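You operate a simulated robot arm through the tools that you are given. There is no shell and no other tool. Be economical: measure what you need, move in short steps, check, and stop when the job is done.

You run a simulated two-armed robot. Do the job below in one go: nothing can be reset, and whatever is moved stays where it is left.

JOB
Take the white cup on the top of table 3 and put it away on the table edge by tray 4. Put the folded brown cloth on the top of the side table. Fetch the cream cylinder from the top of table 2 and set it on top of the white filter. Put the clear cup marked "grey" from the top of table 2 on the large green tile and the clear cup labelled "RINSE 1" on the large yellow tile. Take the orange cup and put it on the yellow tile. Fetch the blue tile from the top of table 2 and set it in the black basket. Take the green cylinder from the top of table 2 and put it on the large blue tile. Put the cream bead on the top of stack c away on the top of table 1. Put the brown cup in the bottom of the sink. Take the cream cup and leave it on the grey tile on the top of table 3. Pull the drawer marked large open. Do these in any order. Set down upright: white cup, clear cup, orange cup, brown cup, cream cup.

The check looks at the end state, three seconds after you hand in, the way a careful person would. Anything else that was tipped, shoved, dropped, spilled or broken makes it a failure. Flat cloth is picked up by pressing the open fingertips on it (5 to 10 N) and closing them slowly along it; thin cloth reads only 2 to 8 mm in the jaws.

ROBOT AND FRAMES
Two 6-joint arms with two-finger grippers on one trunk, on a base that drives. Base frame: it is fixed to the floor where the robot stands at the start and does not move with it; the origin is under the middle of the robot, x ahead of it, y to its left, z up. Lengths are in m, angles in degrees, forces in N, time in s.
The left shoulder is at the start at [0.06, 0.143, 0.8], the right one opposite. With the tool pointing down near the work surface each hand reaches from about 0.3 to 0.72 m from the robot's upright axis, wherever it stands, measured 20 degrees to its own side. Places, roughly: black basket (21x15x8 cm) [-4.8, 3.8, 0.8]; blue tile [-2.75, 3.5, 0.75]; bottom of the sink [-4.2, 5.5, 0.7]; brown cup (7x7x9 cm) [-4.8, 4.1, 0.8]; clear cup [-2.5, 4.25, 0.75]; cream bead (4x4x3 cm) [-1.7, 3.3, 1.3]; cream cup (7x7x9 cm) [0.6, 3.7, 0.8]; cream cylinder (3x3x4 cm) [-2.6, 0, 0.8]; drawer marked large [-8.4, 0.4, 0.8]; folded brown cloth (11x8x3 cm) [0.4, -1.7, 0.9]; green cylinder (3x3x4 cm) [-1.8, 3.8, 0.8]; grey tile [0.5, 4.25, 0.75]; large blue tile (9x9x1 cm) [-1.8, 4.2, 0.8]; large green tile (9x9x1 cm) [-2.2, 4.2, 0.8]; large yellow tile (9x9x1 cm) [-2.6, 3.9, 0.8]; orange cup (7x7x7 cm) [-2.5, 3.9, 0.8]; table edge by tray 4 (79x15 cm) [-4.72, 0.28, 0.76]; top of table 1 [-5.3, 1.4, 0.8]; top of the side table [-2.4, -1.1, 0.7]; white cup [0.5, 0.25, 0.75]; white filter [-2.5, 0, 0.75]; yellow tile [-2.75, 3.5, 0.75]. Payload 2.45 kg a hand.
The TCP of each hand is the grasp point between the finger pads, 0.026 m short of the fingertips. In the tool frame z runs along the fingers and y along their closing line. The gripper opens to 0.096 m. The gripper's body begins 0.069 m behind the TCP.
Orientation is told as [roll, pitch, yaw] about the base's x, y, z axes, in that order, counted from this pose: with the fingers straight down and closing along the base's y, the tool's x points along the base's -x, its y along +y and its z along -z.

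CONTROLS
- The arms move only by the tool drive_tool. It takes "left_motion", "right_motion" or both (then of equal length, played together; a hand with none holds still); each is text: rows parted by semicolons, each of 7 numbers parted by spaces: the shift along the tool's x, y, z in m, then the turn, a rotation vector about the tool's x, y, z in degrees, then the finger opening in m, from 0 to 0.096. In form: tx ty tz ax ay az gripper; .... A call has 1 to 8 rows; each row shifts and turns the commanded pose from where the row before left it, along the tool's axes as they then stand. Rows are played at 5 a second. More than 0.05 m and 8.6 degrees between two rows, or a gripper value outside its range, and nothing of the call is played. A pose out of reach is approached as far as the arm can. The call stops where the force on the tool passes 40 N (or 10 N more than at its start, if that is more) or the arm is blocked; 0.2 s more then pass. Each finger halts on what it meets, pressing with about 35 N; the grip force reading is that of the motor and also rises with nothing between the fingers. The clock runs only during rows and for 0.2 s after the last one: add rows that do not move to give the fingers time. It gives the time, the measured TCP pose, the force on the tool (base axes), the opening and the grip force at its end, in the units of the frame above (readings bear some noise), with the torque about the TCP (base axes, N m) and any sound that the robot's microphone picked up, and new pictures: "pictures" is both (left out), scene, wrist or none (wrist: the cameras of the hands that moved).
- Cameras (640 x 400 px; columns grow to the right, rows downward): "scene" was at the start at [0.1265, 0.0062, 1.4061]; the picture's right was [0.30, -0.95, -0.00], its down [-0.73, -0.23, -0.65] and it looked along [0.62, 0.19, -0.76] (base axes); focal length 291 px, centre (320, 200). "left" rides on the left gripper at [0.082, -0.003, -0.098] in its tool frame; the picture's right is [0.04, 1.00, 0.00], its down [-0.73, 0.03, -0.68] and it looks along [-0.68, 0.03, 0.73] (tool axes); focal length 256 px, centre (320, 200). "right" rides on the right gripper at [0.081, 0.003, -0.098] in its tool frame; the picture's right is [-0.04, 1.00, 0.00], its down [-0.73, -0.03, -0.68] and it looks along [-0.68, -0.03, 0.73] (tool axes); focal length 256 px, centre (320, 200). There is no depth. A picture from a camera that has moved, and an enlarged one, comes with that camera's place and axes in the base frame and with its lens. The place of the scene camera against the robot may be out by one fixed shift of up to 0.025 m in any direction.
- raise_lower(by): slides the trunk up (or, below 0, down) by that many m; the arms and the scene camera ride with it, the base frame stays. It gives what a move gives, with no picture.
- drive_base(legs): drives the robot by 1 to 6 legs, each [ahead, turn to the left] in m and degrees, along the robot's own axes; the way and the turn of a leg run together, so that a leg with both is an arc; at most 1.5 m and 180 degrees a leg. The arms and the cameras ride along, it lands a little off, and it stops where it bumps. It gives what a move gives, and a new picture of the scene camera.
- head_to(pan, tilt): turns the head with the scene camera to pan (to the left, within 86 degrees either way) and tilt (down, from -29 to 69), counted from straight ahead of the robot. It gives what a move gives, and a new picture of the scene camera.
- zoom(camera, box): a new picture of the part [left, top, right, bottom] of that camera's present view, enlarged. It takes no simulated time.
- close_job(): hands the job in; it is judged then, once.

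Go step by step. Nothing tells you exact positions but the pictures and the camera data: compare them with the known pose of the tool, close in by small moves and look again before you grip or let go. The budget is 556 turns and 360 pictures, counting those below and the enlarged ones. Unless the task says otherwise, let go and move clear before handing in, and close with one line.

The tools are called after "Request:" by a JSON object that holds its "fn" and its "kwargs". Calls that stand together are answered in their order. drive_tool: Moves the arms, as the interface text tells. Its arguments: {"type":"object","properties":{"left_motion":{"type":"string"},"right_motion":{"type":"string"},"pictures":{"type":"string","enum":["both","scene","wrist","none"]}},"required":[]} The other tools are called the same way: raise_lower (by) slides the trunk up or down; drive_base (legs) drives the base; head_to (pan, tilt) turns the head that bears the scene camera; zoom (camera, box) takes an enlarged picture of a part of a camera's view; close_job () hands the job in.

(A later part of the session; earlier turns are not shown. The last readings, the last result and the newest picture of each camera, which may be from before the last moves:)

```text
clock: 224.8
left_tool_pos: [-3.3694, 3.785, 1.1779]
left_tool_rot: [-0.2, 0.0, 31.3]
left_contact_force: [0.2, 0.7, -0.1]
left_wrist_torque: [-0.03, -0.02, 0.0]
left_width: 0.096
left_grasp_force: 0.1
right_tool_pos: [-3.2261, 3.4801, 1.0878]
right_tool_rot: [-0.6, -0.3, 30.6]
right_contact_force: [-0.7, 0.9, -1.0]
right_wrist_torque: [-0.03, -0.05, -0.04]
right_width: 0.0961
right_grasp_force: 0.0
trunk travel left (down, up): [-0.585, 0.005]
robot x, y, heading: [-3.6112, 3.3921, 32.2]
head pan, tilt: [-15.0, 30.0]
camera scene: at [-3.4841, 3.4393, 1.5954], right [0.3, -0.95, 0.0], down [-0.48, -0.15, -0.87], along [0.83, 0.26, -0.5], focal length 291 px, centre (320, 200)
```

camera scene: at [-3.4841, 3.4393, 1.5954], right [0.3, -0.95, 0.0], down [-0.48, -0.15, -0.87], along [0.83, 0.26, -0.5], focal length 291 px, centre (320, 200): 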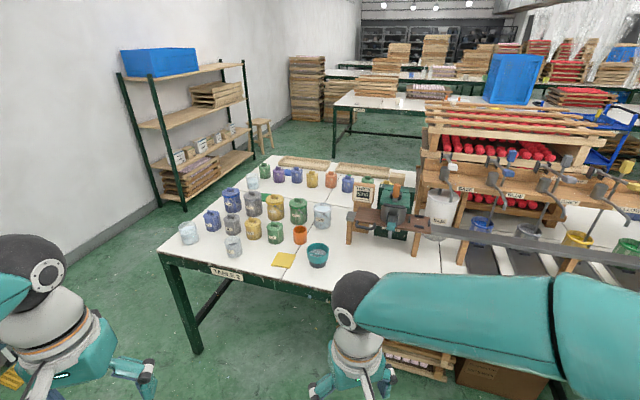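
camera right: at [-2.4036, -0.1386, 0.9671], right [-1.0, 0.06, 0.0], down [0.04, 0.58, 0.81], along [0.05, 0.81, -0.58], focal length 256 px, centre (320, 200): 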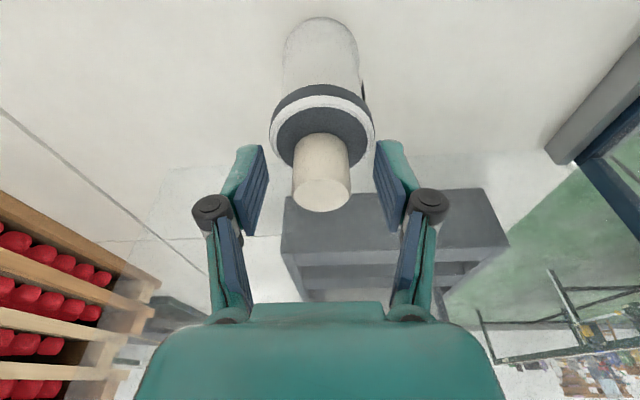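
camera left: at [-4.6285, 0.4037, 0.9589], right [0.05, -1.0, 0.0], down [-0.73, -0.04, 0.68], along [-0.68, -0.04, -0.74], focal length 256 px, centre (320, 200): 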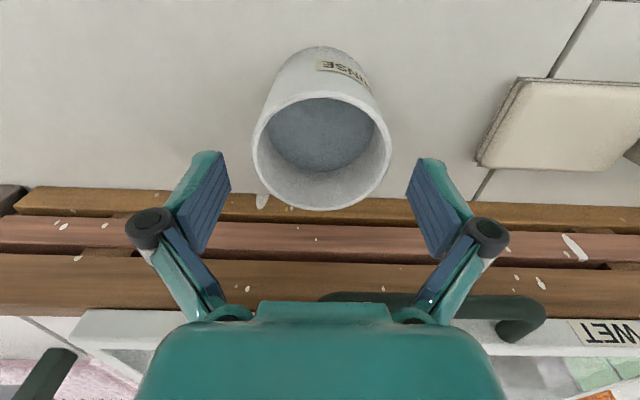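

Many cups at the table's end. Zooming in on them.

Request:
{"fn": "zoom", "kwargs": {"camera": "scene", "box": [170, 150, 410, 290]}}

Request:
{"fn": "zoom", "kwargs": {"camera": "scene", "box": [410, 90, 640, 240]}}

```text
2.67 times, centred on (290, 220) of scene
camera zoom: at [-3.4841, 3.4393, 1.5954], right [0.3, -0.95, 0.0], down [-0.48, -0.15, -0.87], along [0.83, 0.26, -0.5], focal length 777 px, centre (400, 147)
```

zoom: 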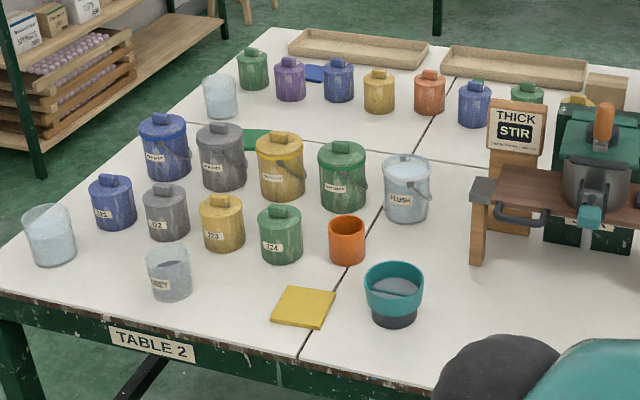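

```text
2.67 times, centred on (525, 165) of scene
camera zoom: at [-3.4841, 3.4393, 1.5954], right [0.3, -0.95, 0.0], down [-0.48, -0.15, -0.87], along [0.83, 0.26, -0.5], focal length 777 px, centre (-227, 293)
```

zoom: 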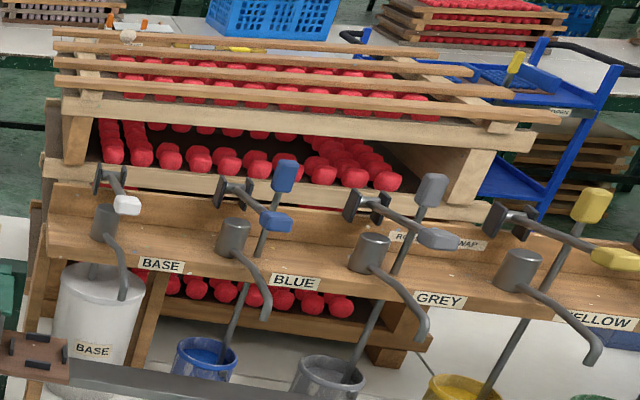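

I see "GREY" at ≈(-2.64, 4.10), orange cup ≈(-2.47, 3.855), large yellow tile ≈(-2.62, 3.87). Look to the right part for the small blue and yellow tiles; first lower the trunk and fold the right hand back.

Request:
{"fn": "drive_base", "kwargs": {"legs": [[0, -34]]}}

Request:
{"fn": "head_to", "kwargs": {"pan": 0, "tilt": 35}}

```text
clock: 227.0
left_tool_pos: [-3.1929, 3.5778, 1.1762]
left_tool_rot: [-0.1, 0.2, -3.0]
left_contact_force: [-0.1, 1.0, 0.3]
left_wrist_torque: [-0.01, 0.01, 0.0]
left_width: 0.0958
left_grasp_force: 0.0
right_tool_pos: [-3.2445, 3.245, 1.0881]
right_tool_rot: [-0.5, -0.2, -3.7]
right_contact_force: [0.1, -0.5, -0.1]
right_wrist_torque: [-0.02, 0.03, 0.03]
right_width: 0.096
right_grasp_force: 0.1
trunk travel left (down, up): [-0.585, 0.005]
robot x, y, heading: [-3.6127, 3.4115, -2.1]
head pan, tilt: [-15.0, 30.0]
camera scene: at [-3.4728, 3.3724, 1.5953], right [-0.29, -0.96, 0.0], down [-0.48, 0.14, -0.87], along [0.83, -0.25, -0.5], focal length 291 px, centre (320, 200)
```

scene: 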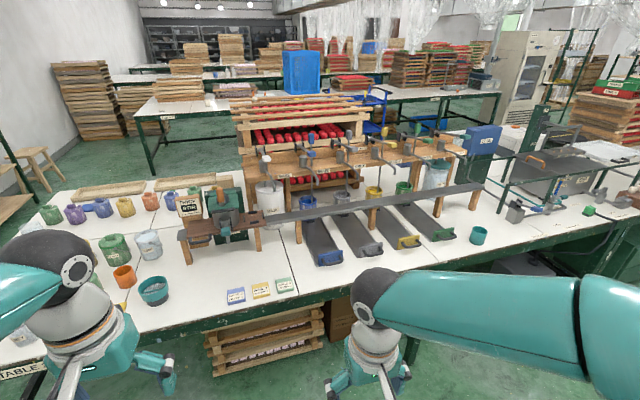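

```text
clock: 227.8
left_tool_pos: [-3.1928, 3.5794, 1.1772]
left_tool_rot: [-0.2, 0.0, -3.0]
left_contact_force: [-0.3, 0.5, -0.1]
left_wrist_torque: [0.0, 0.01, 0.01]
left_width: 0.096
left_grasp_force: 0.0
right_tool_pos: [-3.2455, 3.2458, 1.0887]
right_tool_rot: [-0.5, -0.2, -3.6]
right_contact_force: [0.4, 0.2, -0.4]
right_wrist_torque: [-0.02, -0.01, 0.0]
right_width: 0.096
right_grasp_force: 0.1
trunk travel left (down, up): [-0.585, 0.005]
robot x, y, heading: [-3.6117, 3.4188, -1.5]
head pan, tilt: [0.0, 35.0]
camera scene: at [-3.4718, 3.3969, 1.5875], right [-0.03, -1.0, 0.0], down [-0.57, 0.02, -0.82], along [0.82, -0.02, -0.57], focal length 291 px, centre (320, 200)
```

scene: 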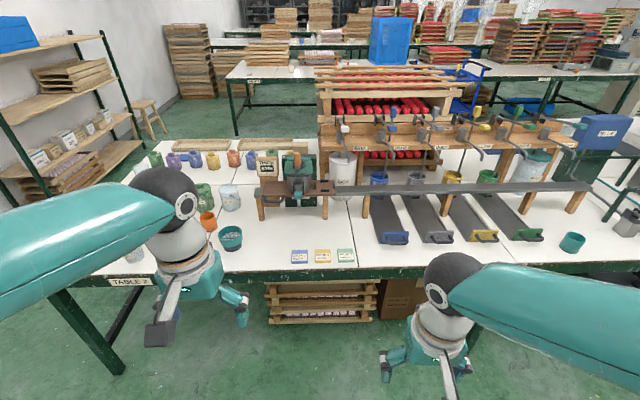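

Request:
{"fn": "zoom", "kwargs": {"camera": "scene", "box": [240, 120, 440, 280]}}

Request:
{"fn": "zoom", "kwargs": {"camera": "scene", "box": [270, 225, 370, 285]}}

```text
2.50 times, centred on (340, 200) of scene
camera zoom: at [-3.4718, 3.3969, 1.5875], right [-0.03, -1.0, 0.0], down [-0.57, 0.02, -0.82], along [0.82, -0.02, -0.57], focal length 729 px, centre (270, 200)
```

zoom: 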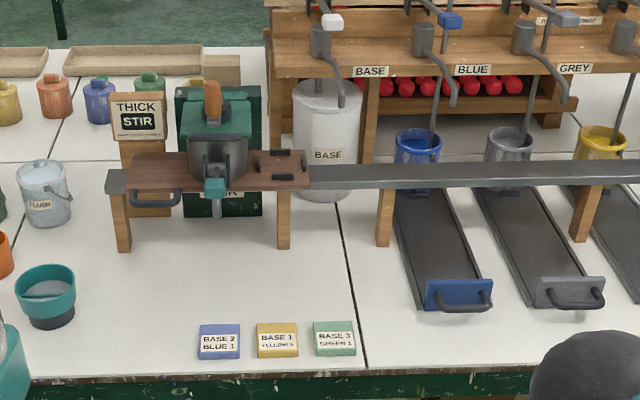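

```text
6.40 times, centred on (320, 255) of scene
camera zoom: at [-3.4718, 3.3969, 1.5875], right [-0.03, -1.0, 0.0], down [-0.57, 0.02, -0.82], along [0.82, -0.02, -0.57], focal length 1865 px, centre (320, -152)
```

zoom: 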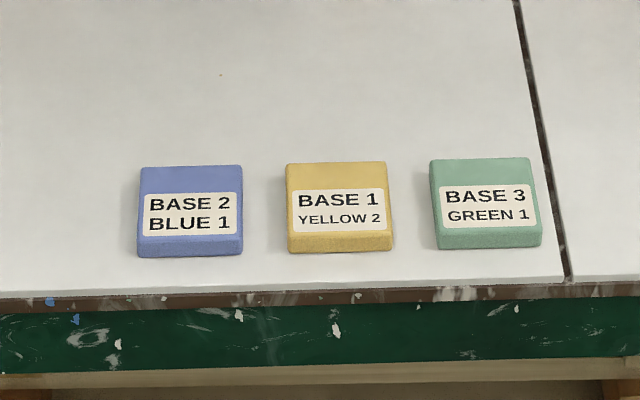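

Small tiles: blue ≈(-2.652, 3.458), yellow ≈(-2.65, 3.368). I'll move up to about (-3.12, 3.62) to take the orange cup with the left hand.

Request:
{"fn": "drive_base", "kwargs": {"legs": [[0, 24], [0.5, 0], [0, -22]]}}

Request:
{"fn": "raise_lower", "kwargs": {"by": -0.16}}

Request:
{"fn": "head_to", "kwargs": {"pan": 15, "tilt": 45}}

```text
clock: 233.3
left_tool_pos: [-2.7495, 3.7718, 1.1777]
left_tool_rot: [-0.2, 0.0, -1.2]
left_contact_force: [-0.6, -0.6, 0.5]
left_wrist_torque: [0.0, 0.02, -0.03]
left_width: 0.0959
left_grasp_force: 0.1
right_tool_pos: [-2.7917, 3.437, 1.0877]
right_tool_rot: [-0.4, -0.3, -1.8]
right_contact_force: [-0.6, -0.2, 0.5]
right_wrist_torque: [0.02, 0.03, 0.04]
right_width: 0.0962
right_grasp_force: 0.1
trunk travel left (down, up): [-0.585, 0.005]
robot x, y, heading: [-3.1664, 3.6119, 0.1]
head pan, tilt: [0.0, 35.0]
camera scene: at [-3.0233, 3.5977, 1.5875], right [0.01, -1.0, 0.0], down [-0.57, 0.0, -0.82], along [0.82, 0.01, -0.57], focal length 291 px, centre (320, 200)
```

scene: 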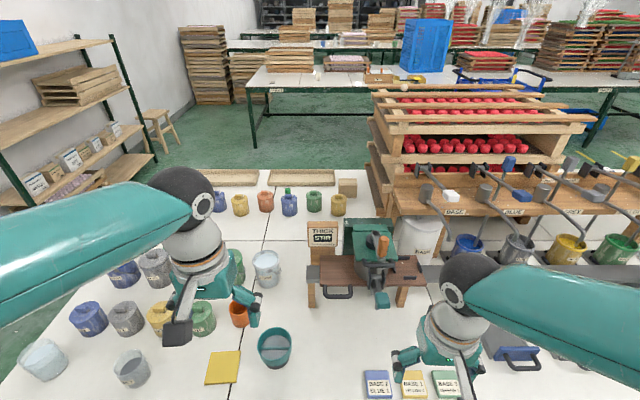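

```text
clock: 235.1
left_tool_pos: [-2.7504, 3.7706, 1.0178]
left_tool_rot: [-0.1, -0.1, -1.2]
left_contact_force: [0.2, -0.5, -0.6]
left_wrist_torque: [-0.03, 0.0, 0.03]
left_width: 0.0959
left_grasp_force: 0.1
right_tool_pos: [-2.7915, 3.4363, 0.929]
right_tool_rot: [-0.4, -0.2, -1.8]
right_contact_force: [0.1, 0.5, 0.1]
right_wrist_torque: [0.0, 0.03, -0.03]
right_width: 0.0959
right_grasp_force: 0.0
trunk travel left (down, up): [-0.425, 0.165]
robot x, y, heading: [-3.1642, 3.613, 0.4]
head pan, tilt: [0.0, 35.0]
```

```text
clock: 235.9
left_tool_pos: [-2.7504, 3.7715, 1.0176]
left_tool_rot: [0.0, 0.0, -1.2]
left_contact_force: [0.5, -0.1, 0.7]
left_wrist_torque: [-0.01, 0.0, -0.01]
left_width: 0.0958
left_grasp_force: 0.1
right_tool_pos: [-2.7911, 3.4358, 0.928]
right_tool_rot: [-0.5, -0.3, -1.8]
right_contact_force: [-0.3, -0.2, -0.4]
right_wrist_torque: [0.02, 0.0, 0.01]
right_width: 0.096
right_grasp_force: 0.0
trunk travel left (down, up): [-0.425, 0.165]
robot x, y, heading: [-3.1645, 3.6156, 0.2]
head pan, tilt: [15.0, 45.0]
camera scene: at [-3.0332, 3.6188, 1.4127], right [0.26, -0.96, 0.0], down [-0.68, -0.19, -0.71], along [0.68, 0.19, -0.71], focal length 291 px, centre (320, 200)
```

scene: 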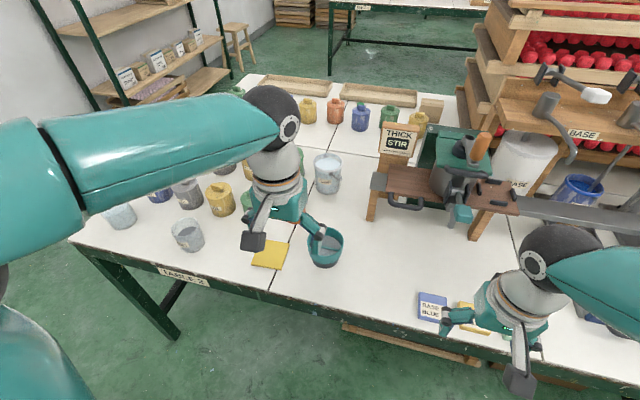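

Request:
{"fn": "drive_tool", "kwargs": {"left_motion": "-0.037 0.018 0 0 0 0 0.096; -0.037 0.018 0 0 0 0 0.096; -0.037 0.018 0 0 0 0 0.096; -0.037 0.018 0 0 0 0 0.096; 0 0 0 0 0 0 0.096", "pictures": "wrist"}}

```text
clock: 237.1
left_tool_pos: [-2.6014, 3.8383, 1.0174]
left_tool_rot: [-0.2, 0.1, -1.2]
left_contact_force: [0.2, 0.6, -0.1]
left_wrist_torque: [0.03, 0.0, 0.0]
left_width: 0.0963
left_grasp_force: 0.1
right_tool_pos: [-2.7926, 3.4371, 0.9288]
right_tool_rot: [-0.5, -0.3, -1.8]
right_contact_force: [0.1, -0.6, 0.6]
right_wrist_torque: [0.0, -0.01, 0.04]
right_width: 0.0961
right_grasp_force: 0.0
trunk travel left (down, up): [-0.425, 0.165]
robot x, y, heading: [-3.1664, 3.6138, 0.6]
head pan, tilt: [15.0, 45.0]
camera left: at [-2.6819, 3.8391, 1.1158], right [-0.02, 1.0, 0.0], down [0.73, 0.01, 0.68], along [0.68, 0.01, -0.73], focal length 256 px, centre (320, 200)
```

left: 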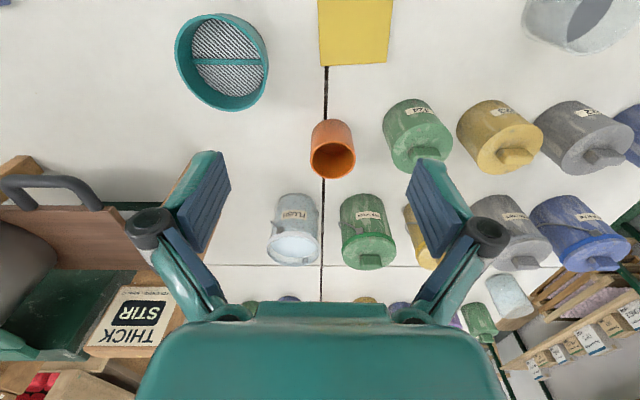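

Orange cup centre ≈ (-2.472, 3.861), rim at ~0.81. Moving above it.

Request:
{"fn": "drive_tool", "kwargs": {"left_motion": "-0.032 0.006 0 0 0 0 0.096; -0.032 0.006 0 0 0 0 0.096; -0.032 0.007 0 0 0 0 0.096; -0.033 0.007 0.02 0 0 0 0.096; 0 0 0.04 0 0 0 0.096; 0 0 0.04 0 0 0 0.096; 0 0 0 0 0 0 0.096", "pictures": "wrist"}}

```text
clock: 238.7
left_tool_pos: [-2.5358, 3.8508, 0.8974]
left_tool_rot: [-0.1, 0.0, -1.3]
left_contact_force: [-0.2, 0.5, 0.0]
left_wrist_torque: [0.03, -0.01, 0.0]
left_width: 0.0961
left_grasp_force: 0.0
left hand out of reach, approached as far as the arm can: row 2, 3, 4
right_tool_pos: [-2.7919, 3.4367, 0.9278]
right_tool_rot: [-0.5, -0.2, -1.8]
right_contact_force: [-1.3, 0.9, 0.5]
right_wrist_torque: [-0.02, -0.01, -0.01]
right_width: 0.096
right_grasp_force: 0.0
trunk travel left (down, up): [-0.425, 0.165]
robot x, y, heading: [-3.1658, 3.6147, 0.1]
head pan, tilt: [15.0, 45.0]
camera left: at [-2.6175, 3.8504, 0.9965], right [-0.02, 1.0, 0.0], down [0.73, 0.02, 0.68], along [0.68, 0.01, -0.73], focal length 256 px, centre (320, 200)
```

left: 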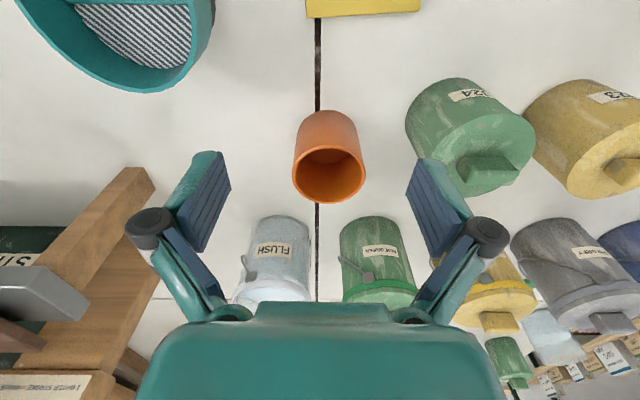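

Out of reach by 6 cm; raise slightly and roll the base forward.

Request:
{"fn": "drive_tool", "kwargs": {"left_motion": "0 0 -0.04 0 0 0 0.096; 0 0 0 0 0 0 0.096", "pictures": "none"}}

Request:
{"fn": "drive_base", "kwargs": {"legs": [[0.075, 0]]}}

Request:
{"fn": "zoom", "kwargs": {"camera": "left", "box": [0, 0, 640, 400]}}

```text
clock: 239.3
left_tool_pos: [-2.5376, 3.8509, 0.9402]
left_tool_rot: [-0.1, 0.1, -1.2]
left_contact_force: [0.2, -0.2, 0.5]
left_wrist_torque: [0.03, 0.01, 0.02]
left_width: 0.0958
left_grasp_force: 0.0
right_tool_pos: [-2.7927, 3.4361, 0.9292]
right_tool_rot: [-0.5, -0.3, -1.9]
right_contact_force: [0.9, 0.2, 0.4]
right_wrist_torque: [0.01, 0.03, 0.02]
right_width: 0.096
right_grasp_force: 0.0
trunk travel left (down, up): [-0.425, 0.165]
robot x, y, heading: [-3.1628, 3.6121, 0.4]
head pan, tilt: [15.0, 45.0]
```

```text
clock: 240.3
left_tool_pos: [-2.4617, 3.8505, 0.9392]
left_tool_rot: [-0.1, 0.2, -1.2]
left_contact_force: [0.9, -1.0, 0.2]
left_wrist_torque: [0.01, 0.04, 0.01]
left_width: 0.0959
left_grasp_force: 0.1
right_tool_pos: [-2.7149, 3.4374, 0.9285]
right_tool_rot: [-0.5, -0.2, -1.9]
right_contact_force: [0.2, 0.0, 0.0]
right_wrist_torque: [0.02, 0.02, -0.01]
right_width: 0.0961
right_grasp_force: 0.0
trunk travel left (down, up): [-0.425, 0.165]
robot x, y, heading: [-3.0859, 3.611, 0.4]
head pan, tilt: [15.0, 45.0]
camera scene: at [-2.9552, 3.6194, 1.4124], right [0.26, -0.96, 0.0], down [-0.68, -0.19, -0.71], along [0.68, 0.19, -0.71], focal length 291 px, centre (320, 200)
```

scene: 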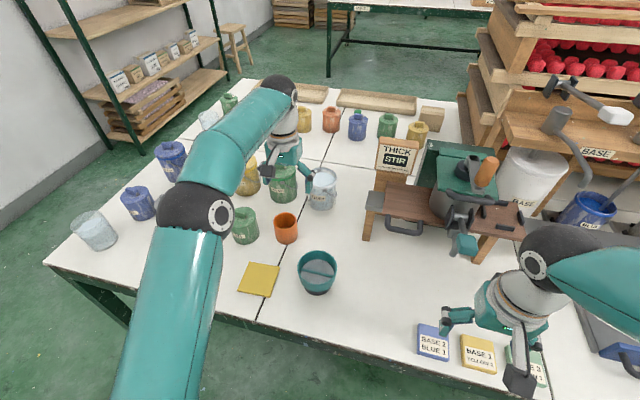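

```text
1.00 times, centred on (320, 200) of left (not enlarged: the box is as wide or as high as the picture)
camera zoom: at [-2.5415, 3.8505, 1.0378], right [-0.02, 1.0, 0.0], down [0.74, 0.01, 0.68], along [0.68, 0.01, -0.74], focal length 256 px, centre (320, 200)
```

zoom: 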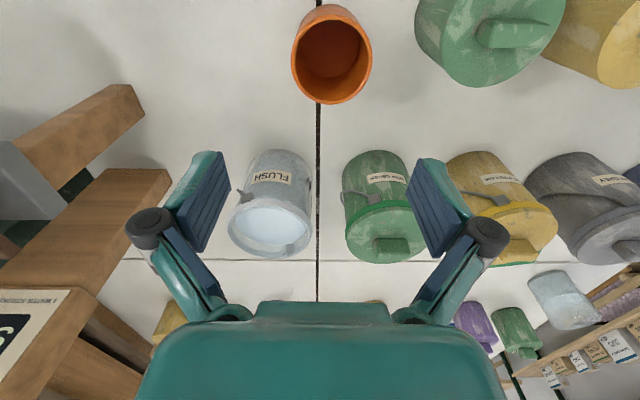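

Orange cup centre ≈(-2.48, 3.861). The green pot is near, so I use a narrower opening (0.078) and descend.

Request:
{"fn": "drive_tool", "kwargs": {"left_motion": "0.01 0.004 0.02 0 0 0 0.078; 0.009 0.004 0.03 0 0 0 0.078; 0 0 0.03 0 0 0 0.078; 0 0 0.02 0 0 0 0.078; 0 0 0 0 0 0 0.078", "pictures": "wrist"}}

```text
clock: 241.5
left_tool_pos: [-2.4815, 3.8589, 0.8399]
left_tool_rot: [-0.2, -0.1, -1.2]
left_contact_force: [0.1, 0.0, 0.1]
left_wrist_torque: [0.0, -0.04, 0.04]
left_width: 0.0776
left_grasp_force: 0.1
right_tool_pos: [-2.7155, 3.4365, 0.9296]
right_tool_rot: [-0.4, -0.4, -1.9]
right_contact_force: [0.5, 0.0, -0.7]
right_wrist_torque: [-0.02, -0.02, 0.0]
right_width: 0.096
right_grasp_force: 0.1
trunk travel left (down, up): [-0.425, 0.165]
robot x, y, heading: [-3.089, 3.6142, 0.1]
head pan, tilt: [15.0, 45.0]
camera left: at [-2.5623, 3.8585, 0.9382], right [-0.02, 1.0, 0.0], down [0.73, 0.01, 0.68], along [0.68, 0.01, -0.73], focal length 256 px, centre (320, 200)
```

left: 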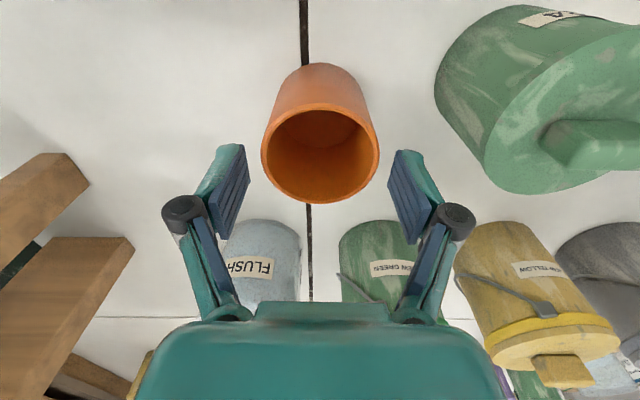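

Request:
{"fn": "drive_tool", "kwargs": {"left_motion": "0 0 0.02 0 0 0 0.078; 0 0 0.02 0 0 0 0.078; 0 0 0.015 0 0 0 0.078; 0 0 0 0 0 0 0.07; 0 0 0 0 0 0 0.063; 0 0 0 0 0 0 0.055; 0 0 0 0 0 0 0.045; 0 0 0 0 0 0 0.045", "pictures": "wrist"}}

```text
clock: 243.3
left_tool_pos: [-2.4807, 3.8581, 0.785]
left_tool_rot: [-0.1, 0.1, -1.2]
left_contact_force: [0.7, 0.5, -0.4]
left_wrist_torque: [0.0, -0.03, 0.0]
left_width: 0.061
left_grasp_force: 34.7
right_tool_pos: [-2.7158, 3.4371, 0.9296]
right_tool_rot: [-0.4, -0.4, -1.9]
right_contact_force: [0.4, -0.2, 0.3]
right_wrist_torque: [-0.01, 0.03, 0.01]
right_width: 0.0958
right_grasp_force: 0.0
trunk travel left (down, up): [-0.425, 0.165]
robot x, y, heading: [-3.091, 3.6123, 0.3]
head pan, tilt: [15.0, 45.0]
camera left: at [-2.5617, 3.8574, 0.8836], right [-0.02, 1.0, 0.0], down [0.73, 0.01, 0.68], along [0.68, 0.01, -0.73], focal length 256 px, centre (320, 200)
```

left: 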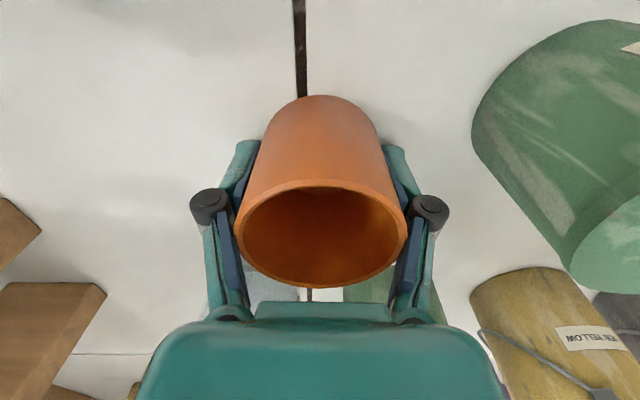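

Orange cup gripped. Lifting, while moving the right hand aside.

Request:
{"fn": "drive_tool", "kwargs": {"left_motion": "0 0 -0.01 0 0 0 0.04; 0 0 -0.03 0 0 0 0.04; 0 0 -0.04 0 0 0 0.04; 0 0 -0.04 0 0 0 0.04; 0 0 -0.04 0 0 0 0.04; 0 0 -0.04 0 0 0 0.04; 0 0 0 0 0 0 0.04", "right_motion": "0 0 -0.02 0 0 0 0.096; 0.02 -0.02 -0.02 0 0 0 0.096; 0.02 -0.03 -0.02 0 0 0 0.096; 0.02 -0.03 0 0 0 0 0.096; 0.02 -0.03 0 0 0 0 0.096; 0.02 -0.03 0 0 0 0 0.096; 0.01 -0.02 0 0 0 0 0.096", "pictures": "scene"}}

```text
clock: 244.9
left_tool_pos: [-2.4797, 3.8603, 0.9843]
left_tool_rot: [-0.1, 0.1, -1.3]
left_contact_force: [-0.2, 0.1, -0.1]
left_wrist_torque: [0.03, -0.02, -0.02]
left_width: 0.0608
left_grasp_force: 35.0
right_tool_pos: [-2.8317, 3.2844, 0.9902]
right_tool_rot: [-0.5, -0.2, -1.9]
right_contact_force: [-0.1, 0.6, 0.5]
right_wrist_torque: [0.01, 0.04, -0.01]
right_width: 0.096
right_grasp_force: 0.1
trunk travel left (down, up): [-0.425, 0.165]
robot x, y, heading: [-3.0918, 3.617, 0.5]
head pan, tilt: [15.0, 45.0]
camera scene: at [-2.9576, 3.6193, 1.4127], right [0.26, -0.96, 0.0], down [-0.68, -0.19, -0.71], along [0.68, 0.19, -0.71], focal length 291 px, centre (320, 200)
```

scene: 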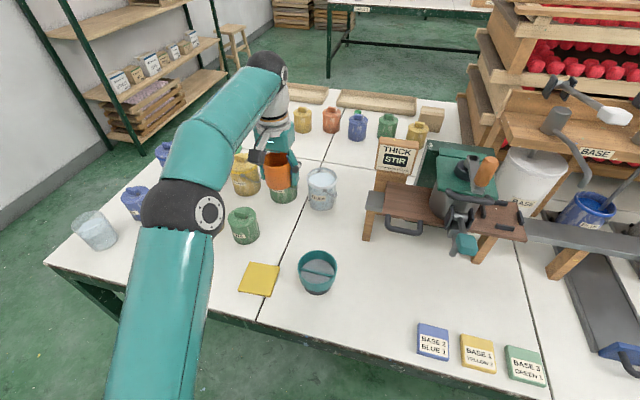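

Draw the cup in, then pivot the base right so the left hand comes over the small yellow tile.

Request:
{"fn": "drive_tool", "kwargs": {"left_motion": "0.035 -0.025 0 0 0 0 0.04; 0.04 -0.03 0 0 0 0 0.04; 0.04 -0.03 0 0 0 0 0.04; 0.04 -0.03 0 0 0 0 0.04; 0.04 -0.03 0 0 0 0 0.04; 0 0 0 0 0 0 0.04", "right_motion": "0 0 0 0 0 0 0.096; 0 0 0 0 0 0 0.096; 0 0 0 0 0 0 0.096; 0 0 0 0 0 0 0.096; 0 0 0 0 0 0 0.096; 0 0 0 0 0 0 0.096", "pictures": "none"}}

Request:
{"fn": "drive_base", "kwargs": {"legs": [[0, -40]]}}

```text
clock: 246.3
left_tool_pos: [-2.6816, 3.7157, 0.9846]
left_tool_rot: [-0.1, 0.1, -1.1]
left_contact_force: [0.3, -0.4, 0.2]
left_wrist_torque: [-0.05, -0.03, 0.0]
left_width: 0.0609
left_grasp_force: 34.9
right_tool_pos: [-2.8291, 3.2826, 0.9902]
right_tool_rot: [-0.5, -0.4, -1.9]
right_contact_force: [0.4, -0.4, 0.2]
right_wrist_torque: [-0.05, 0.05, 0.01]
right_width: 0.0957
right_grasp_force: 0.0
trunk travel left (down, up): [-0.425, 0.165]
robot x, y, heading: [-3.0829, 3.6168, 0.4]
head pan, tilt: [15.0, 45.0]
```

```text
clock: 248.8
left_tool_pos: [-2.7114, 3.4348, 0.984]
left_tool_rot: [-0.1, 0.1, -40.8]
left_contact_force: [0.9, 0.7, -0.7]
left_wrist_torque: [0.05, -0.03, 0.01]
left_width: 0.061
left_grasp_force: 35.2
right_tool_pos: [-3.0998, 3.195, 0.9896]
right_tool_rot: [-0.5, -0.3, -41.4]
right_contact_force: [0.2, 0.6, -1.1]
right_wrist_torque: [0.03, 0.03, 0.0]
right_width: 0.0961
right_grasp_force: 0.0
trunk travel left (down, up): [-0.425, 0.165]
robot x, y, heading: [-3.0794, 3.6254, -39.4]
head pan, tilt: [15.0, 45.0]
camera scene: at [-2.9642, 3.5406, 1.4127], right [-0.41, -0.91, 0.0], down [-0.64, 0.29, -0.71], along [0.64, -0.29, -0.71], focal length 291 px, centre (320, 200)
```

scene: 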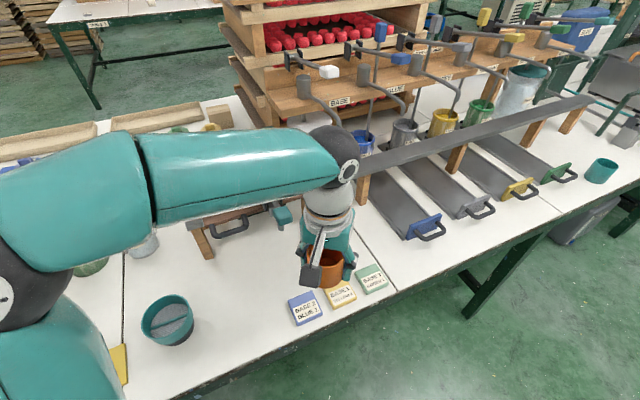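

Request:
{"fn": "drive_tool", "kwargs": {"left_motion": "0.03 0 0 0 0 0 0.04; 0.03 0 0 0 0 0 0.04; 0 0 0 0 0 0 0.04", "pictures": "wrist"}}

```text
clock: 249.6
left_tool_pos: [-2.7582, 3.4763, 0.9845]
left_tool_rot: [-0.1, 0.0, -40.8]
left_contact_force: [-0.6, 0.0, -0.6]
left_wrist_torque: [0.0, -0.03, 0.02]
left_width: 0.0607
left_grasp_force: 35.1
right_tool_pos: [-3.1008, 3.1947, 0.9908]
right_tool_rot: [-0.6, -0.3, -41.4]
right_contact_force: [-0.4, -0.6, 1.1]
right_wrist_torque: [0.04, -0.01, -0.04]
right_width: 0.0959
right_grasp_force: 0.0
trunk travel left (down, up): [-0.425, 0.165]
robot x, y, heading: [-3.0789, 3.6286, -39.2]
head pan, tilt: [15.0, 45.0]
camera left: at [-2.8202, 3.5274, 1.0832], right [0.62, 0.78, 0.0], down [0.58, -0.46, 0.68], along [0.53, -0.42, -0.73], focal length 256 px, centre (320, 200)
```

left: 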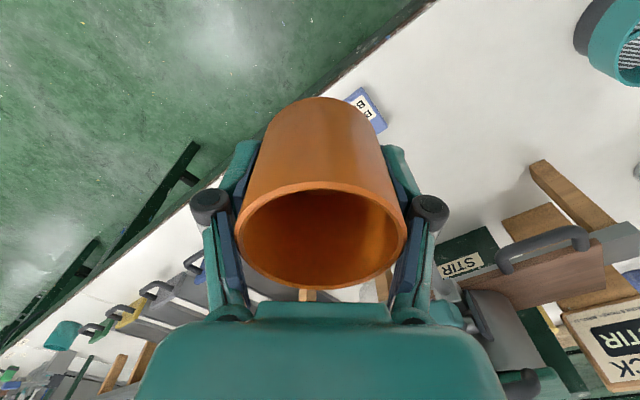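

The cup hides the tile. I'll move slightly past it so it shows in front of the cup.

Request:
{"fn": "drive_tool", "kwargs": {"left_motion": "-0.035 0 0 0 0 0 0.04; -0.035 0 0 0 0 0 0.04; -0.035 0 0 0 0 0 0.04; -0.035 0 0 0 0 0 0.04; -0.03 0 0 0 0 0 0.04; 0 0 0 0 0 0 0.04", "pictures": "wrist"}}

```text
clock: 251.0
left_tool_pos: [-2.6267, 3.3633, 0.9856]
left_tool_rot: [-0.1, 0.0, -40.8]
left_contact_force: [-0.3, 0.3, -1.3]
left_wrist_torque: [0.0, -0.01, -0.01]
left_width: 0.061
left_grasp_force: 34.8
right_tool_pos: [-3.1012, 3.1953, 0.9913]
right_tool_rot: [-0.5, -0.2, -41.5]
right_contact_force: [0.0, -0.8, 0.3]
right_wrist_torque: [0.0, -0.03, 0.0]
right_width: 0.0962
right_grasp_force: 0.1
trunk travel left (down, up): [-0.425, 0.165]
robot x, y, heading: [-3.0773, 3.6286, -39.2]
head pan, tilt: [15.0, 45.0]
camera left: at [-2.6907, 3.4143, 1.0844], right [0.62, 0.78, 0.0], down [0.58, -0.46, 0.68], along [0.53, -0.42, -0.73], focal length 256 px, centre (320, 200)
```

left: 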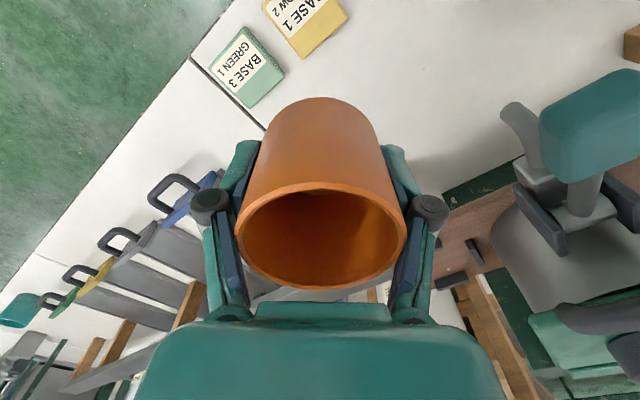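

Yellow tile centre ≈ (-2.674, 3.381). Moving over and lowering.

Request:
{"fn": "drive_tool", "kwargs": {"left_motion": "0.024 -0.0086 0 0 0 0 0.04; 0.0237 -0.0085 0 0 0 0 0.04; 0 0 0.04 0 0 0 0.04; 0 0 0.04 0 0 0 0.04; 0 0 0.04 0 0 0 0.04; 0 0 0.03 0 0 0 0.04; 0 0 0 0 0 0 0.04", "pictures": "both"}}

```text
clock: 252.6
left_tool_pos: [-2.6758, 3.3801, 0.8365]
left_tool_rot: [-0.2, 0.1, -40.8]
left_contact_force: [0.2, -1.0, -1.9]
left_wrist_torque: [-0.01, 0.02, 0.01]
left_width: 0.061
left_grasp_force: 35.3
right_tool_pos: [-3.1005, 3.1951, 0.9906]
right_tool_rot: [-0.5, -0.3, -41.4]
right_contact_force: [0.2, 0.0, 0.4]
right_wrist_torque: [0.0, 0.01, -0.01]
right_width: 0.0961
right_grasp_force: 0.1
trunk travel left (down, up): [-0.425, 0.165]
robot x, y, heading: [-3.0779, 3.628, -39.3]
head pan, tilt: [15.0, 45.0]
camera scene: at [-2.9646, 3.5409, 1.4127], right [-0.41, -0.91, 0.0], down [-0.64, 0.29, -0.71], along [0.64, -0.29, -0.71], focal length 291 px, centre (320, 200)
camera left: at [-2.7391, 3.4327, 0.9349], right [0.62, 0.78, 0.0], down [0.58, -0.46, 0.68], along [0.53, -0.42, -0.73], focal length 256 px, centre (320, 200)
```

scene: 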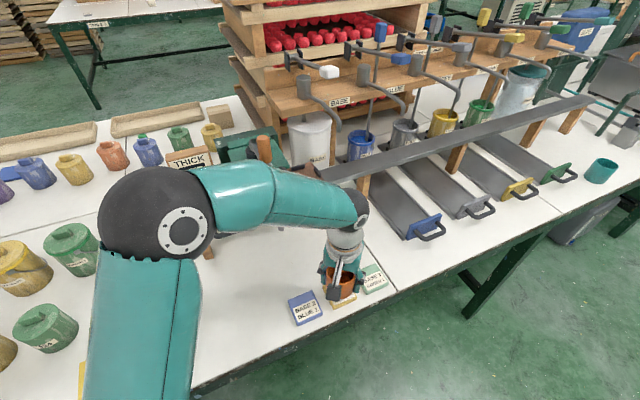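
left: 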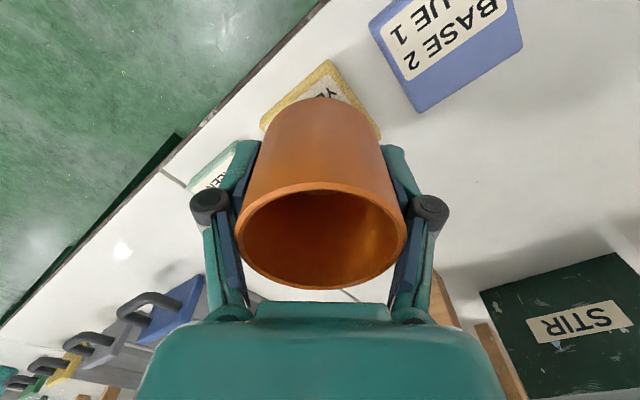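

Centred well. Lowering to contact.

Request:
{"fn": "drive_tool", "kwargs": {"left_motion": "0 0 0.015 0 0 0 0.04; 0 0 0.012 0 0 0 0.04; 0 0 0 0 0 0 0.04", "pictures": "none"}}

```text
clock: 253.4
left_tool_pos: [-2.676, 3.3805, 0.8075]
left_tool_rot: [-0.1, 0.1, -40.7]
left_contact_force: [0.6, -0.3, -1.2]
left_wrist_torque: [0.01, -0.01, 0.02]
left_width: 0.0609
left_grasp_force: 35.1
right_tool_pos: [-3.0994, 3.1955, 0.9899]
right_tool_rot: [-0.6, -0.3, -41.3]
right_contact_force: [0.1, -0.6, 0.1]
right_wrist_torque: [0.01, 0.01, 0.02]
right_width: 0.096
right_grasp_force: 0.1
trunk travel left (down, up): [-0.425, 0.165]
robot x, y, heading: [-3.0764, 3.6251, -39.1]
head pan, tilt: [15.0, 45.0]
```

Request:
{"fn": "drive_tool", "kwargs": {"left_motion": "0 0 0.005 0 0 0 0.04; 0 0 0 0 0 0 0.04", "pictures": "none"}}

```text
clock: 254.0
left_tool_pos: [-2.6742, 3.3807, 0.8031]
left_tool_rot: [-0.1, 0.1, -40.8]
left_contact_force: [0.4, 0.1, 0.0]
left_wrist_torque: [0.01, -0.03, 0.03]
left_width: 0.061
left_grasp_force: 35.0
right_tool_pos: [-3.1011, 3.1953, 0.9898]
right_tool_rot: [-0.4, -0.3, -41.3]
right_contact_force: [0.1, -0.4, -1.0]
right_wrist_torque: [0.01, -0.03, 0.0]
right_width: 0.096
right_grasp_force: 0.0
trunk travel left (down, up): [-0.425, 0.165]
robot x, y, heading: [-3.0779, 3.6254, -39.6]
head pan, tilt: [15.0, 45.0]
```

Request:
{"fn": "drive_tool", "kwargs": {"left_motion": "0 0 0.004 0 0 0 0.04; 0 0 0 0 0 0 0.04", "pictures": "none"}}

```text
clock: 254.6
left_tool_pos: [-2.6753, 3.381, 0.8007]
left_tool_rot: [-0.1, -0.1, -40.7]
left_contact_force: [1.0, 0.4, 15.9]
left_wrist_torque: [0.14, 0.05, 0.03]
left_width: 0.0609
left_grasp_force: 34.6
right_tool_pos: [-3.1018, 3.1945, 0.9901]
right_tool_rot: [-0.5, -0.4, -41.4]
right_contact_force: [-0.1, 0.7, -0.7]
right_wrist_torque: [0.0, 0.01, 0.02]
right_width: 0.0964
right_grasp_force: 0.1
trunk travel left (down, up): [-0.425, 0.165]
robot x, y, heading: [-3.0796, 3.6288, -39.4]
head pan, tilt: [15.0, 45.0]
```

Contact. Release.

Request:
{"fn": "drive_tool", "kwargs": {"left_motion": "0 0 -0.002 0 0 0 0.055; 0 0 0 0 0 0 0.062; 0 0 0 0 0 0 0.068; 0 0 0 0 0 0 0.078; 0 0 0 0 0 0 0.078; 0 0 -0.02 0 0 0 0.078; 0 0 -0.03 0 0 0 0.078; 0 0 -0.04 0 0 0 0.078", "pictures": "wrist"}}

```text
clock: 256.4
left_tool_pos: [-2.6768, 3.3811, 0.8901]
left_tool_rot: [-0.1, 0.0, -40.8]
left_contact_force: [0.0, -0.1, -0.1]
left_wrist_torque: [-0.02, 0.0, -0.01]
left_width: 0.0779
left_grasp_force: 0.0
right_tool_pos: [-3.1004, 3.1955, 0.9898]
right_tool_rot: [-0.5, -0.4, -41.4]
right_contact_force: [-0.5, -0.4, 0.1]
right_wrist_torque: [-0.01, -0.03, 0.03]
right_width: 0.0961
right_grasp_force: 0.1
trunk travel left (down, up): [-0.425, 0.165]
robot x, y, heading: [-3.0765, 3.63, -39.3]
head pan, tilt: [15.0, 45.0]
camera left: at [-2.7401, 3.4329, 0.99], right [0.62, 0.78, 0.0], down [0.58, -0.46, 0.68], along [0.53, -0.42, -0.73], focal length 256 px, centre (320, 200)
```

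left: 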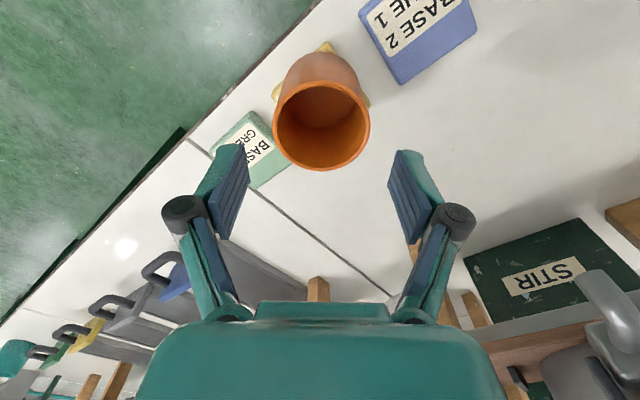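

Orange cup stands on the yellow tile. Next, the blue tile with the left hand, closing front-to-back; rotating the hand above it.

Request:
{"fn": "drive_tool", "kwargs": {"left_motion": "0 0 -0.03 0 0 0 0.096; 0.028 0.033 0 0 0 0 0.096; 0.028 0.033 0 0 0 0 0.096; 0 0 0 0 0 8.2 0.096; 0 0 0 0 0 8.2 0.096; 0 0 0 0 0 8.2 0.096; 0 0 0 0 0 8.2 0.096; 0 0 0 0 0 8.2 0.096", "pictures": "none"}}

Request:
{"fn": "drive_tool", "kwargs": {"left_motion": "0 0 0 0 0 8.2 0.096; 0 0 0 0 0 0 0.096", "pictures": "wrist"}}

```text
clock: 258.2
left_tool_pos: [-2.6748, 3.4665, 0.9188]
left_tool_rot: [-0.1, 0.0, -81.9]
left_contact_force: [-0.8, -0.3, 0.2]
left_wrist_torque: [0.01, -0.02, 0.01]
left_width: 0.0961
left_grasp_force: 0.1
right_tool_pos: [-3.1011, 3.1942, 0.9904]
right_tool_rot: [-0.6, -0.3, -41.4]
right_contact_force: [-0.6, -0.6, 1.1]
right_wrist_torque: [0.03, 0.0, 0.0]
right_width: 0.0959
right_grasp_force: 0.1
trunk travel left (down, up): [-0.425, 0.165]
robot x, y, heading: [-3.0828, 3.6263, -39.2]
head pan, tilt: [15.0, 45.0]
```

```text
clock: 258.8
left_tool_pos: [-2.6748, 3.4667, 0.9189]
left_tool_rot: [-0.1, 0.0, -90.1]
left_contact_force: [-0.9, 1.0, 0.1]
left_wrist_torque: [0.02, 0.0, 0.02]
left_width: 0.096
left_grasp_force: 0.1
right_tool_pos: [-3.0997, 3.194, 0.9908]
right_tool_rot: [-0.5, -0.2, -41.5]
right_contact_force: [-0.1, 0.6, -0.7]
right_wrist_torque: [-0.03, 0.0, 0.01]
right_width: 0.0959
right_grasp_force: 0.1
trunk travel left (down, up): [-0.425, 0.165]
robot x, y, heading: [-3.0758, 3.6301, -39.2]
head pan, tilt: [15.0, 45.0]
camera left: at [-2.6771, 3.5493, 1.0171], right [1.0, 0.04, 0.0], down [0.03, -0.73, 0.68], along [0.03, -0.68, -0.73], focal length 256 px, centre (320, 200)
```

left: 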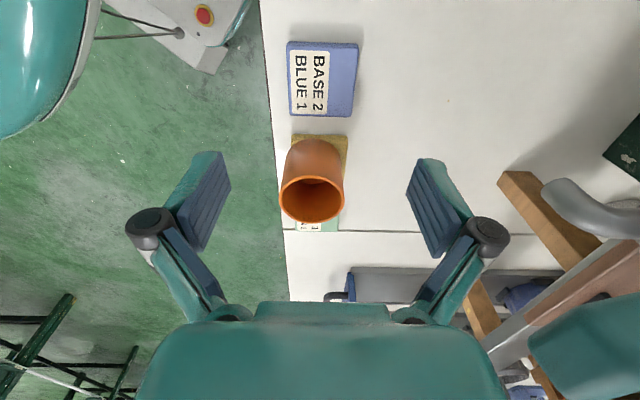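

Blue tile centre ≈(-2.671, 3.468). Descending onto it.

Request:
{"fn": "drive_tool", "kwargs": {"left_motion": "0.001 0.003 0.04 0 0 0 0.096; 0 0 0.04 0 0 0 0.096; 0 0 0.035 0 0 0 0.096; 0 0 0.015 0 0 0 0.096; 0 0 0.008 0 0 0 0.096; 0 0 0 0 0 0 0.096", "pictures": "wrist"}}

```text
clock: 260.2
left_tool_pos: [-2.6721, 3.4681, 0.7814]
left_tool_rot: [-0.2, 0.0, -90.0]
left_contact_force: [0.3, 0.1, -0.2]
left_wrist_torque: [0.02, 0.02, -0.03]
left_width: 0.0959
left_grasp_force: 0.0
right_tool_pos: [-3.1016, 3.1946, 0.9903]
right_tool_rot: [-0.5, -0.2, -41.3]
right_contact_force: [-0.1, -0.2, -0.2]
right_wrist_torque: [0.03, -0.01, 0.03]
right_width: 0.096
right_grasp_force: 0.1
trunk travel left (down, up): [-0.425, 0.165]
robot x, y, heading: [-3.0808, 3.6262, -39.3]
head pan, tilt: [15.0, 45.0]
camera left: at [-2.6744, 3.5507, 0.8808], right [1.0, 0.04, 0.0], down [0.03, -0.73, 0.68], along [0.03, -0.68, -0.73], focal length 256 px, centre (320, 200)
```

left: 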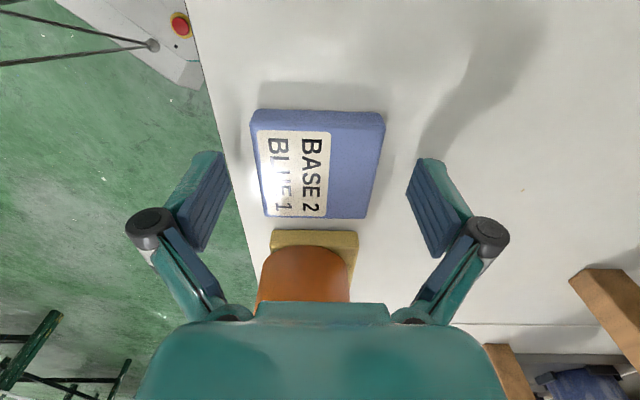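

Request:
{"fn": "drive_tool", "kwargs": {"left_motion": "0 0 0.003 0 0 0 0.09; 0 0 0 0 0 0 0.082; 0 0 0 0 0 0 0.074; 0 0 0 0 0 0 0.067; 0 0 0 0 0 0 0.06; 0 0 0 0 0 0 0.05; 0 0 0 0 0 0 0.05", "pictures": "wrist"}}

```text
clock: 261.8
left_tool_pos: [-2.6721, 3.468, 0.7824]
left_tool_rot: [0.1, -0.2, -89.9]
left_contact_force: [-3.6, -2.2, 39.0]
left_wrist_torque: [0.43, 1.11, -0.05]
left_width: 0.0614
left_grasp_force: 35.2
right_tool_pos: [-3.1031, 3.1968, 0.991]
right_tool_rot: [-0.5, -0.4, -41.4]
right_contact_force: [0.0, -0.1, 0.5]
right_wrist_torque: [0.0, 0.0, -0.03]
right_width: 0.0959
right_grasp_force: 0.1
trunk travel left (down, up): [-0.425, 0.165]
robot x, y, heading: [-3.0799, 3.6289, -39.4]
head pan, tilt: [15.0, 45.0]
camera left: at [-2.6753, 3.5505, 0.8805], right [1.0, 0.04, 0.0], down [0.03, -0.73, 0.68], along [0.03, -0.68, -0.73], focal length 256 px, centre (320, 200)
```

left: 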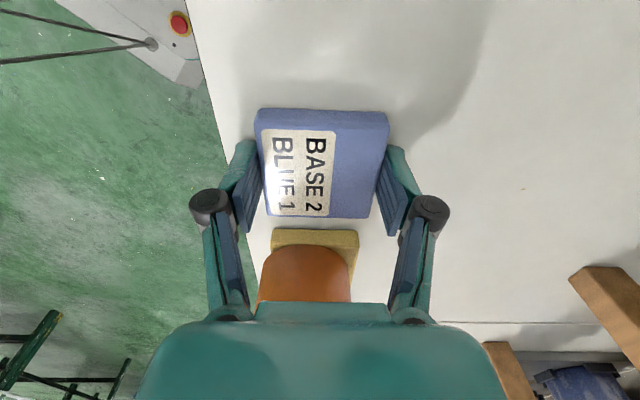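

Gripped (0.0614). Lifting.

Request:
{"fn": "drive_tool", "kwargs": {"left_motion": "0 0 -0.005 0 0 0 0.04; 0 0 -0.015 0 0 0 0.04; 0 0 -0.03 0 0 0 0.04; 0 0 -0.04 0 0 0 0.04; 0 0 -0.04 0 0 0 0.04; 0 0 -0.04 0 0 0 0.04; 0 0 -0.04 0 0 0 0.04; 0 0 0 0 0 0 0.04", "pictures": "both"}}

```text
clock: 263.6
left_tool_pos: [-2.6741, 3.4679, 0.9879]
left_tool_rot: [-0.1, 0.0, -90.0]
left_contact_force: [-0.6, -1.0, -0.1]
left_wrist_torque: [-0.03, 0.01, -0.04]
left_width: 0.0607
left_grasp_force: 34.9
right_tool_pos: [-3.1001, 3.1952, 0.9893]
right_tool_rot: [-0.5, -0.3, -41.4]
right_contact_force: [0.1, -0.4, 0.4]
right_wrist_torque: [-0.02, 0.01, 0.0]
right_width: 0.0961
right_grasp_force: 0.0
trunk travel left (down, up): [-0.425, 0.165]
robot x, y, heading: [-3.0798, 3.6303, -39.3]
head pan, tilt: [15.0, 45.0]
camera scene: at [-2.9642, 3.5406, 1.4126], right [-0.41, -0.91, 0.0], down [-0.64, 0.29, -0.71], along [0.64, -0.29, -0.71], focal length 291 px, centre (320, 200)
camera left: at [-2.6764, 3.5516, 1.0863], right [1.0, 0.04, 0.0], down [0.03, -0.73, 0.68], along [0.03, -0.68, -0.73], focal length 256 px, centre (320, 200)
```

scene: 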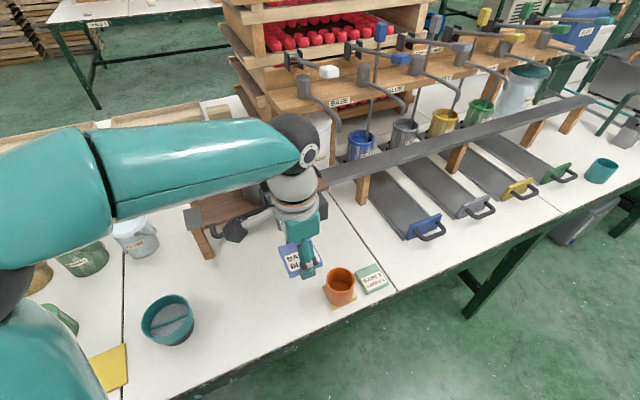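
left: 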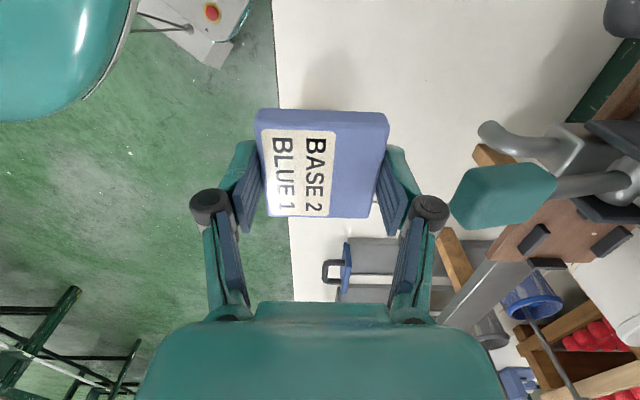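

Carry it to the basket on table 1. Backing off and turning.

Request:
{"fn": "drive_base", "kwargs": {"legs": [[-0.32, 0], [0, -50], [0, -50], [0, -48]]}}

```text
clock: 269.4
left_tool_pos: [-3.2972, 3.4101, 0.9876]
left_tool_rot: [-0.2, 0.1, -153.2]
left_contact_force: [-0.2, -0.5, -0.8]
left_wrist_torque: [0.02, -0.05, -0.04]
left_width: 0.061
left_grasp_force: 35.2
right_tool_pos: [-3.7347, 3.6673, 0.9915]
right_tool_rot: [-0.5, -0.3, -104.5]
right_contact_force: [0.8, -0.3, 0.0]
right_wrist_torque: [0.0, -0.01, 0.01]
right_width: 0.096
right_grasp_force: 0.0
trunk travel left (down, up): [-0.425, 0.165]
robot x, y, heading: [-3.304, 3.8375, -102.8]
head pan, tilt: [15.0, 45.0]
stopped in leg 3: the robot was blocked; the commanded pose is now the measured one
camera scene: at [-3.3233, 3.6797, 1.4126], right [-1.0, -0.04, 0.0], down [-0.02, 0.71, -0.71], along [0.03, -0.71, -0.71], focal length 291 px, centre (320, 200)
```

scene: 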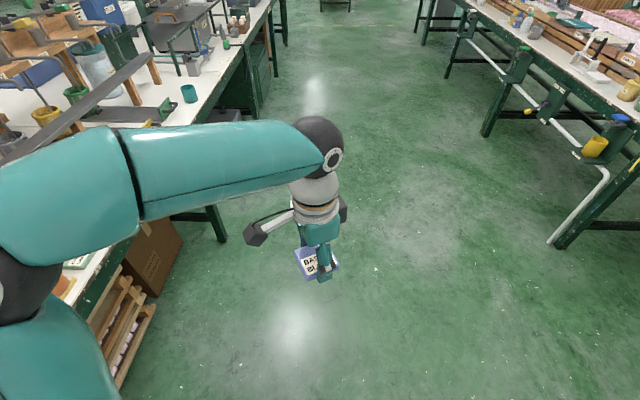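

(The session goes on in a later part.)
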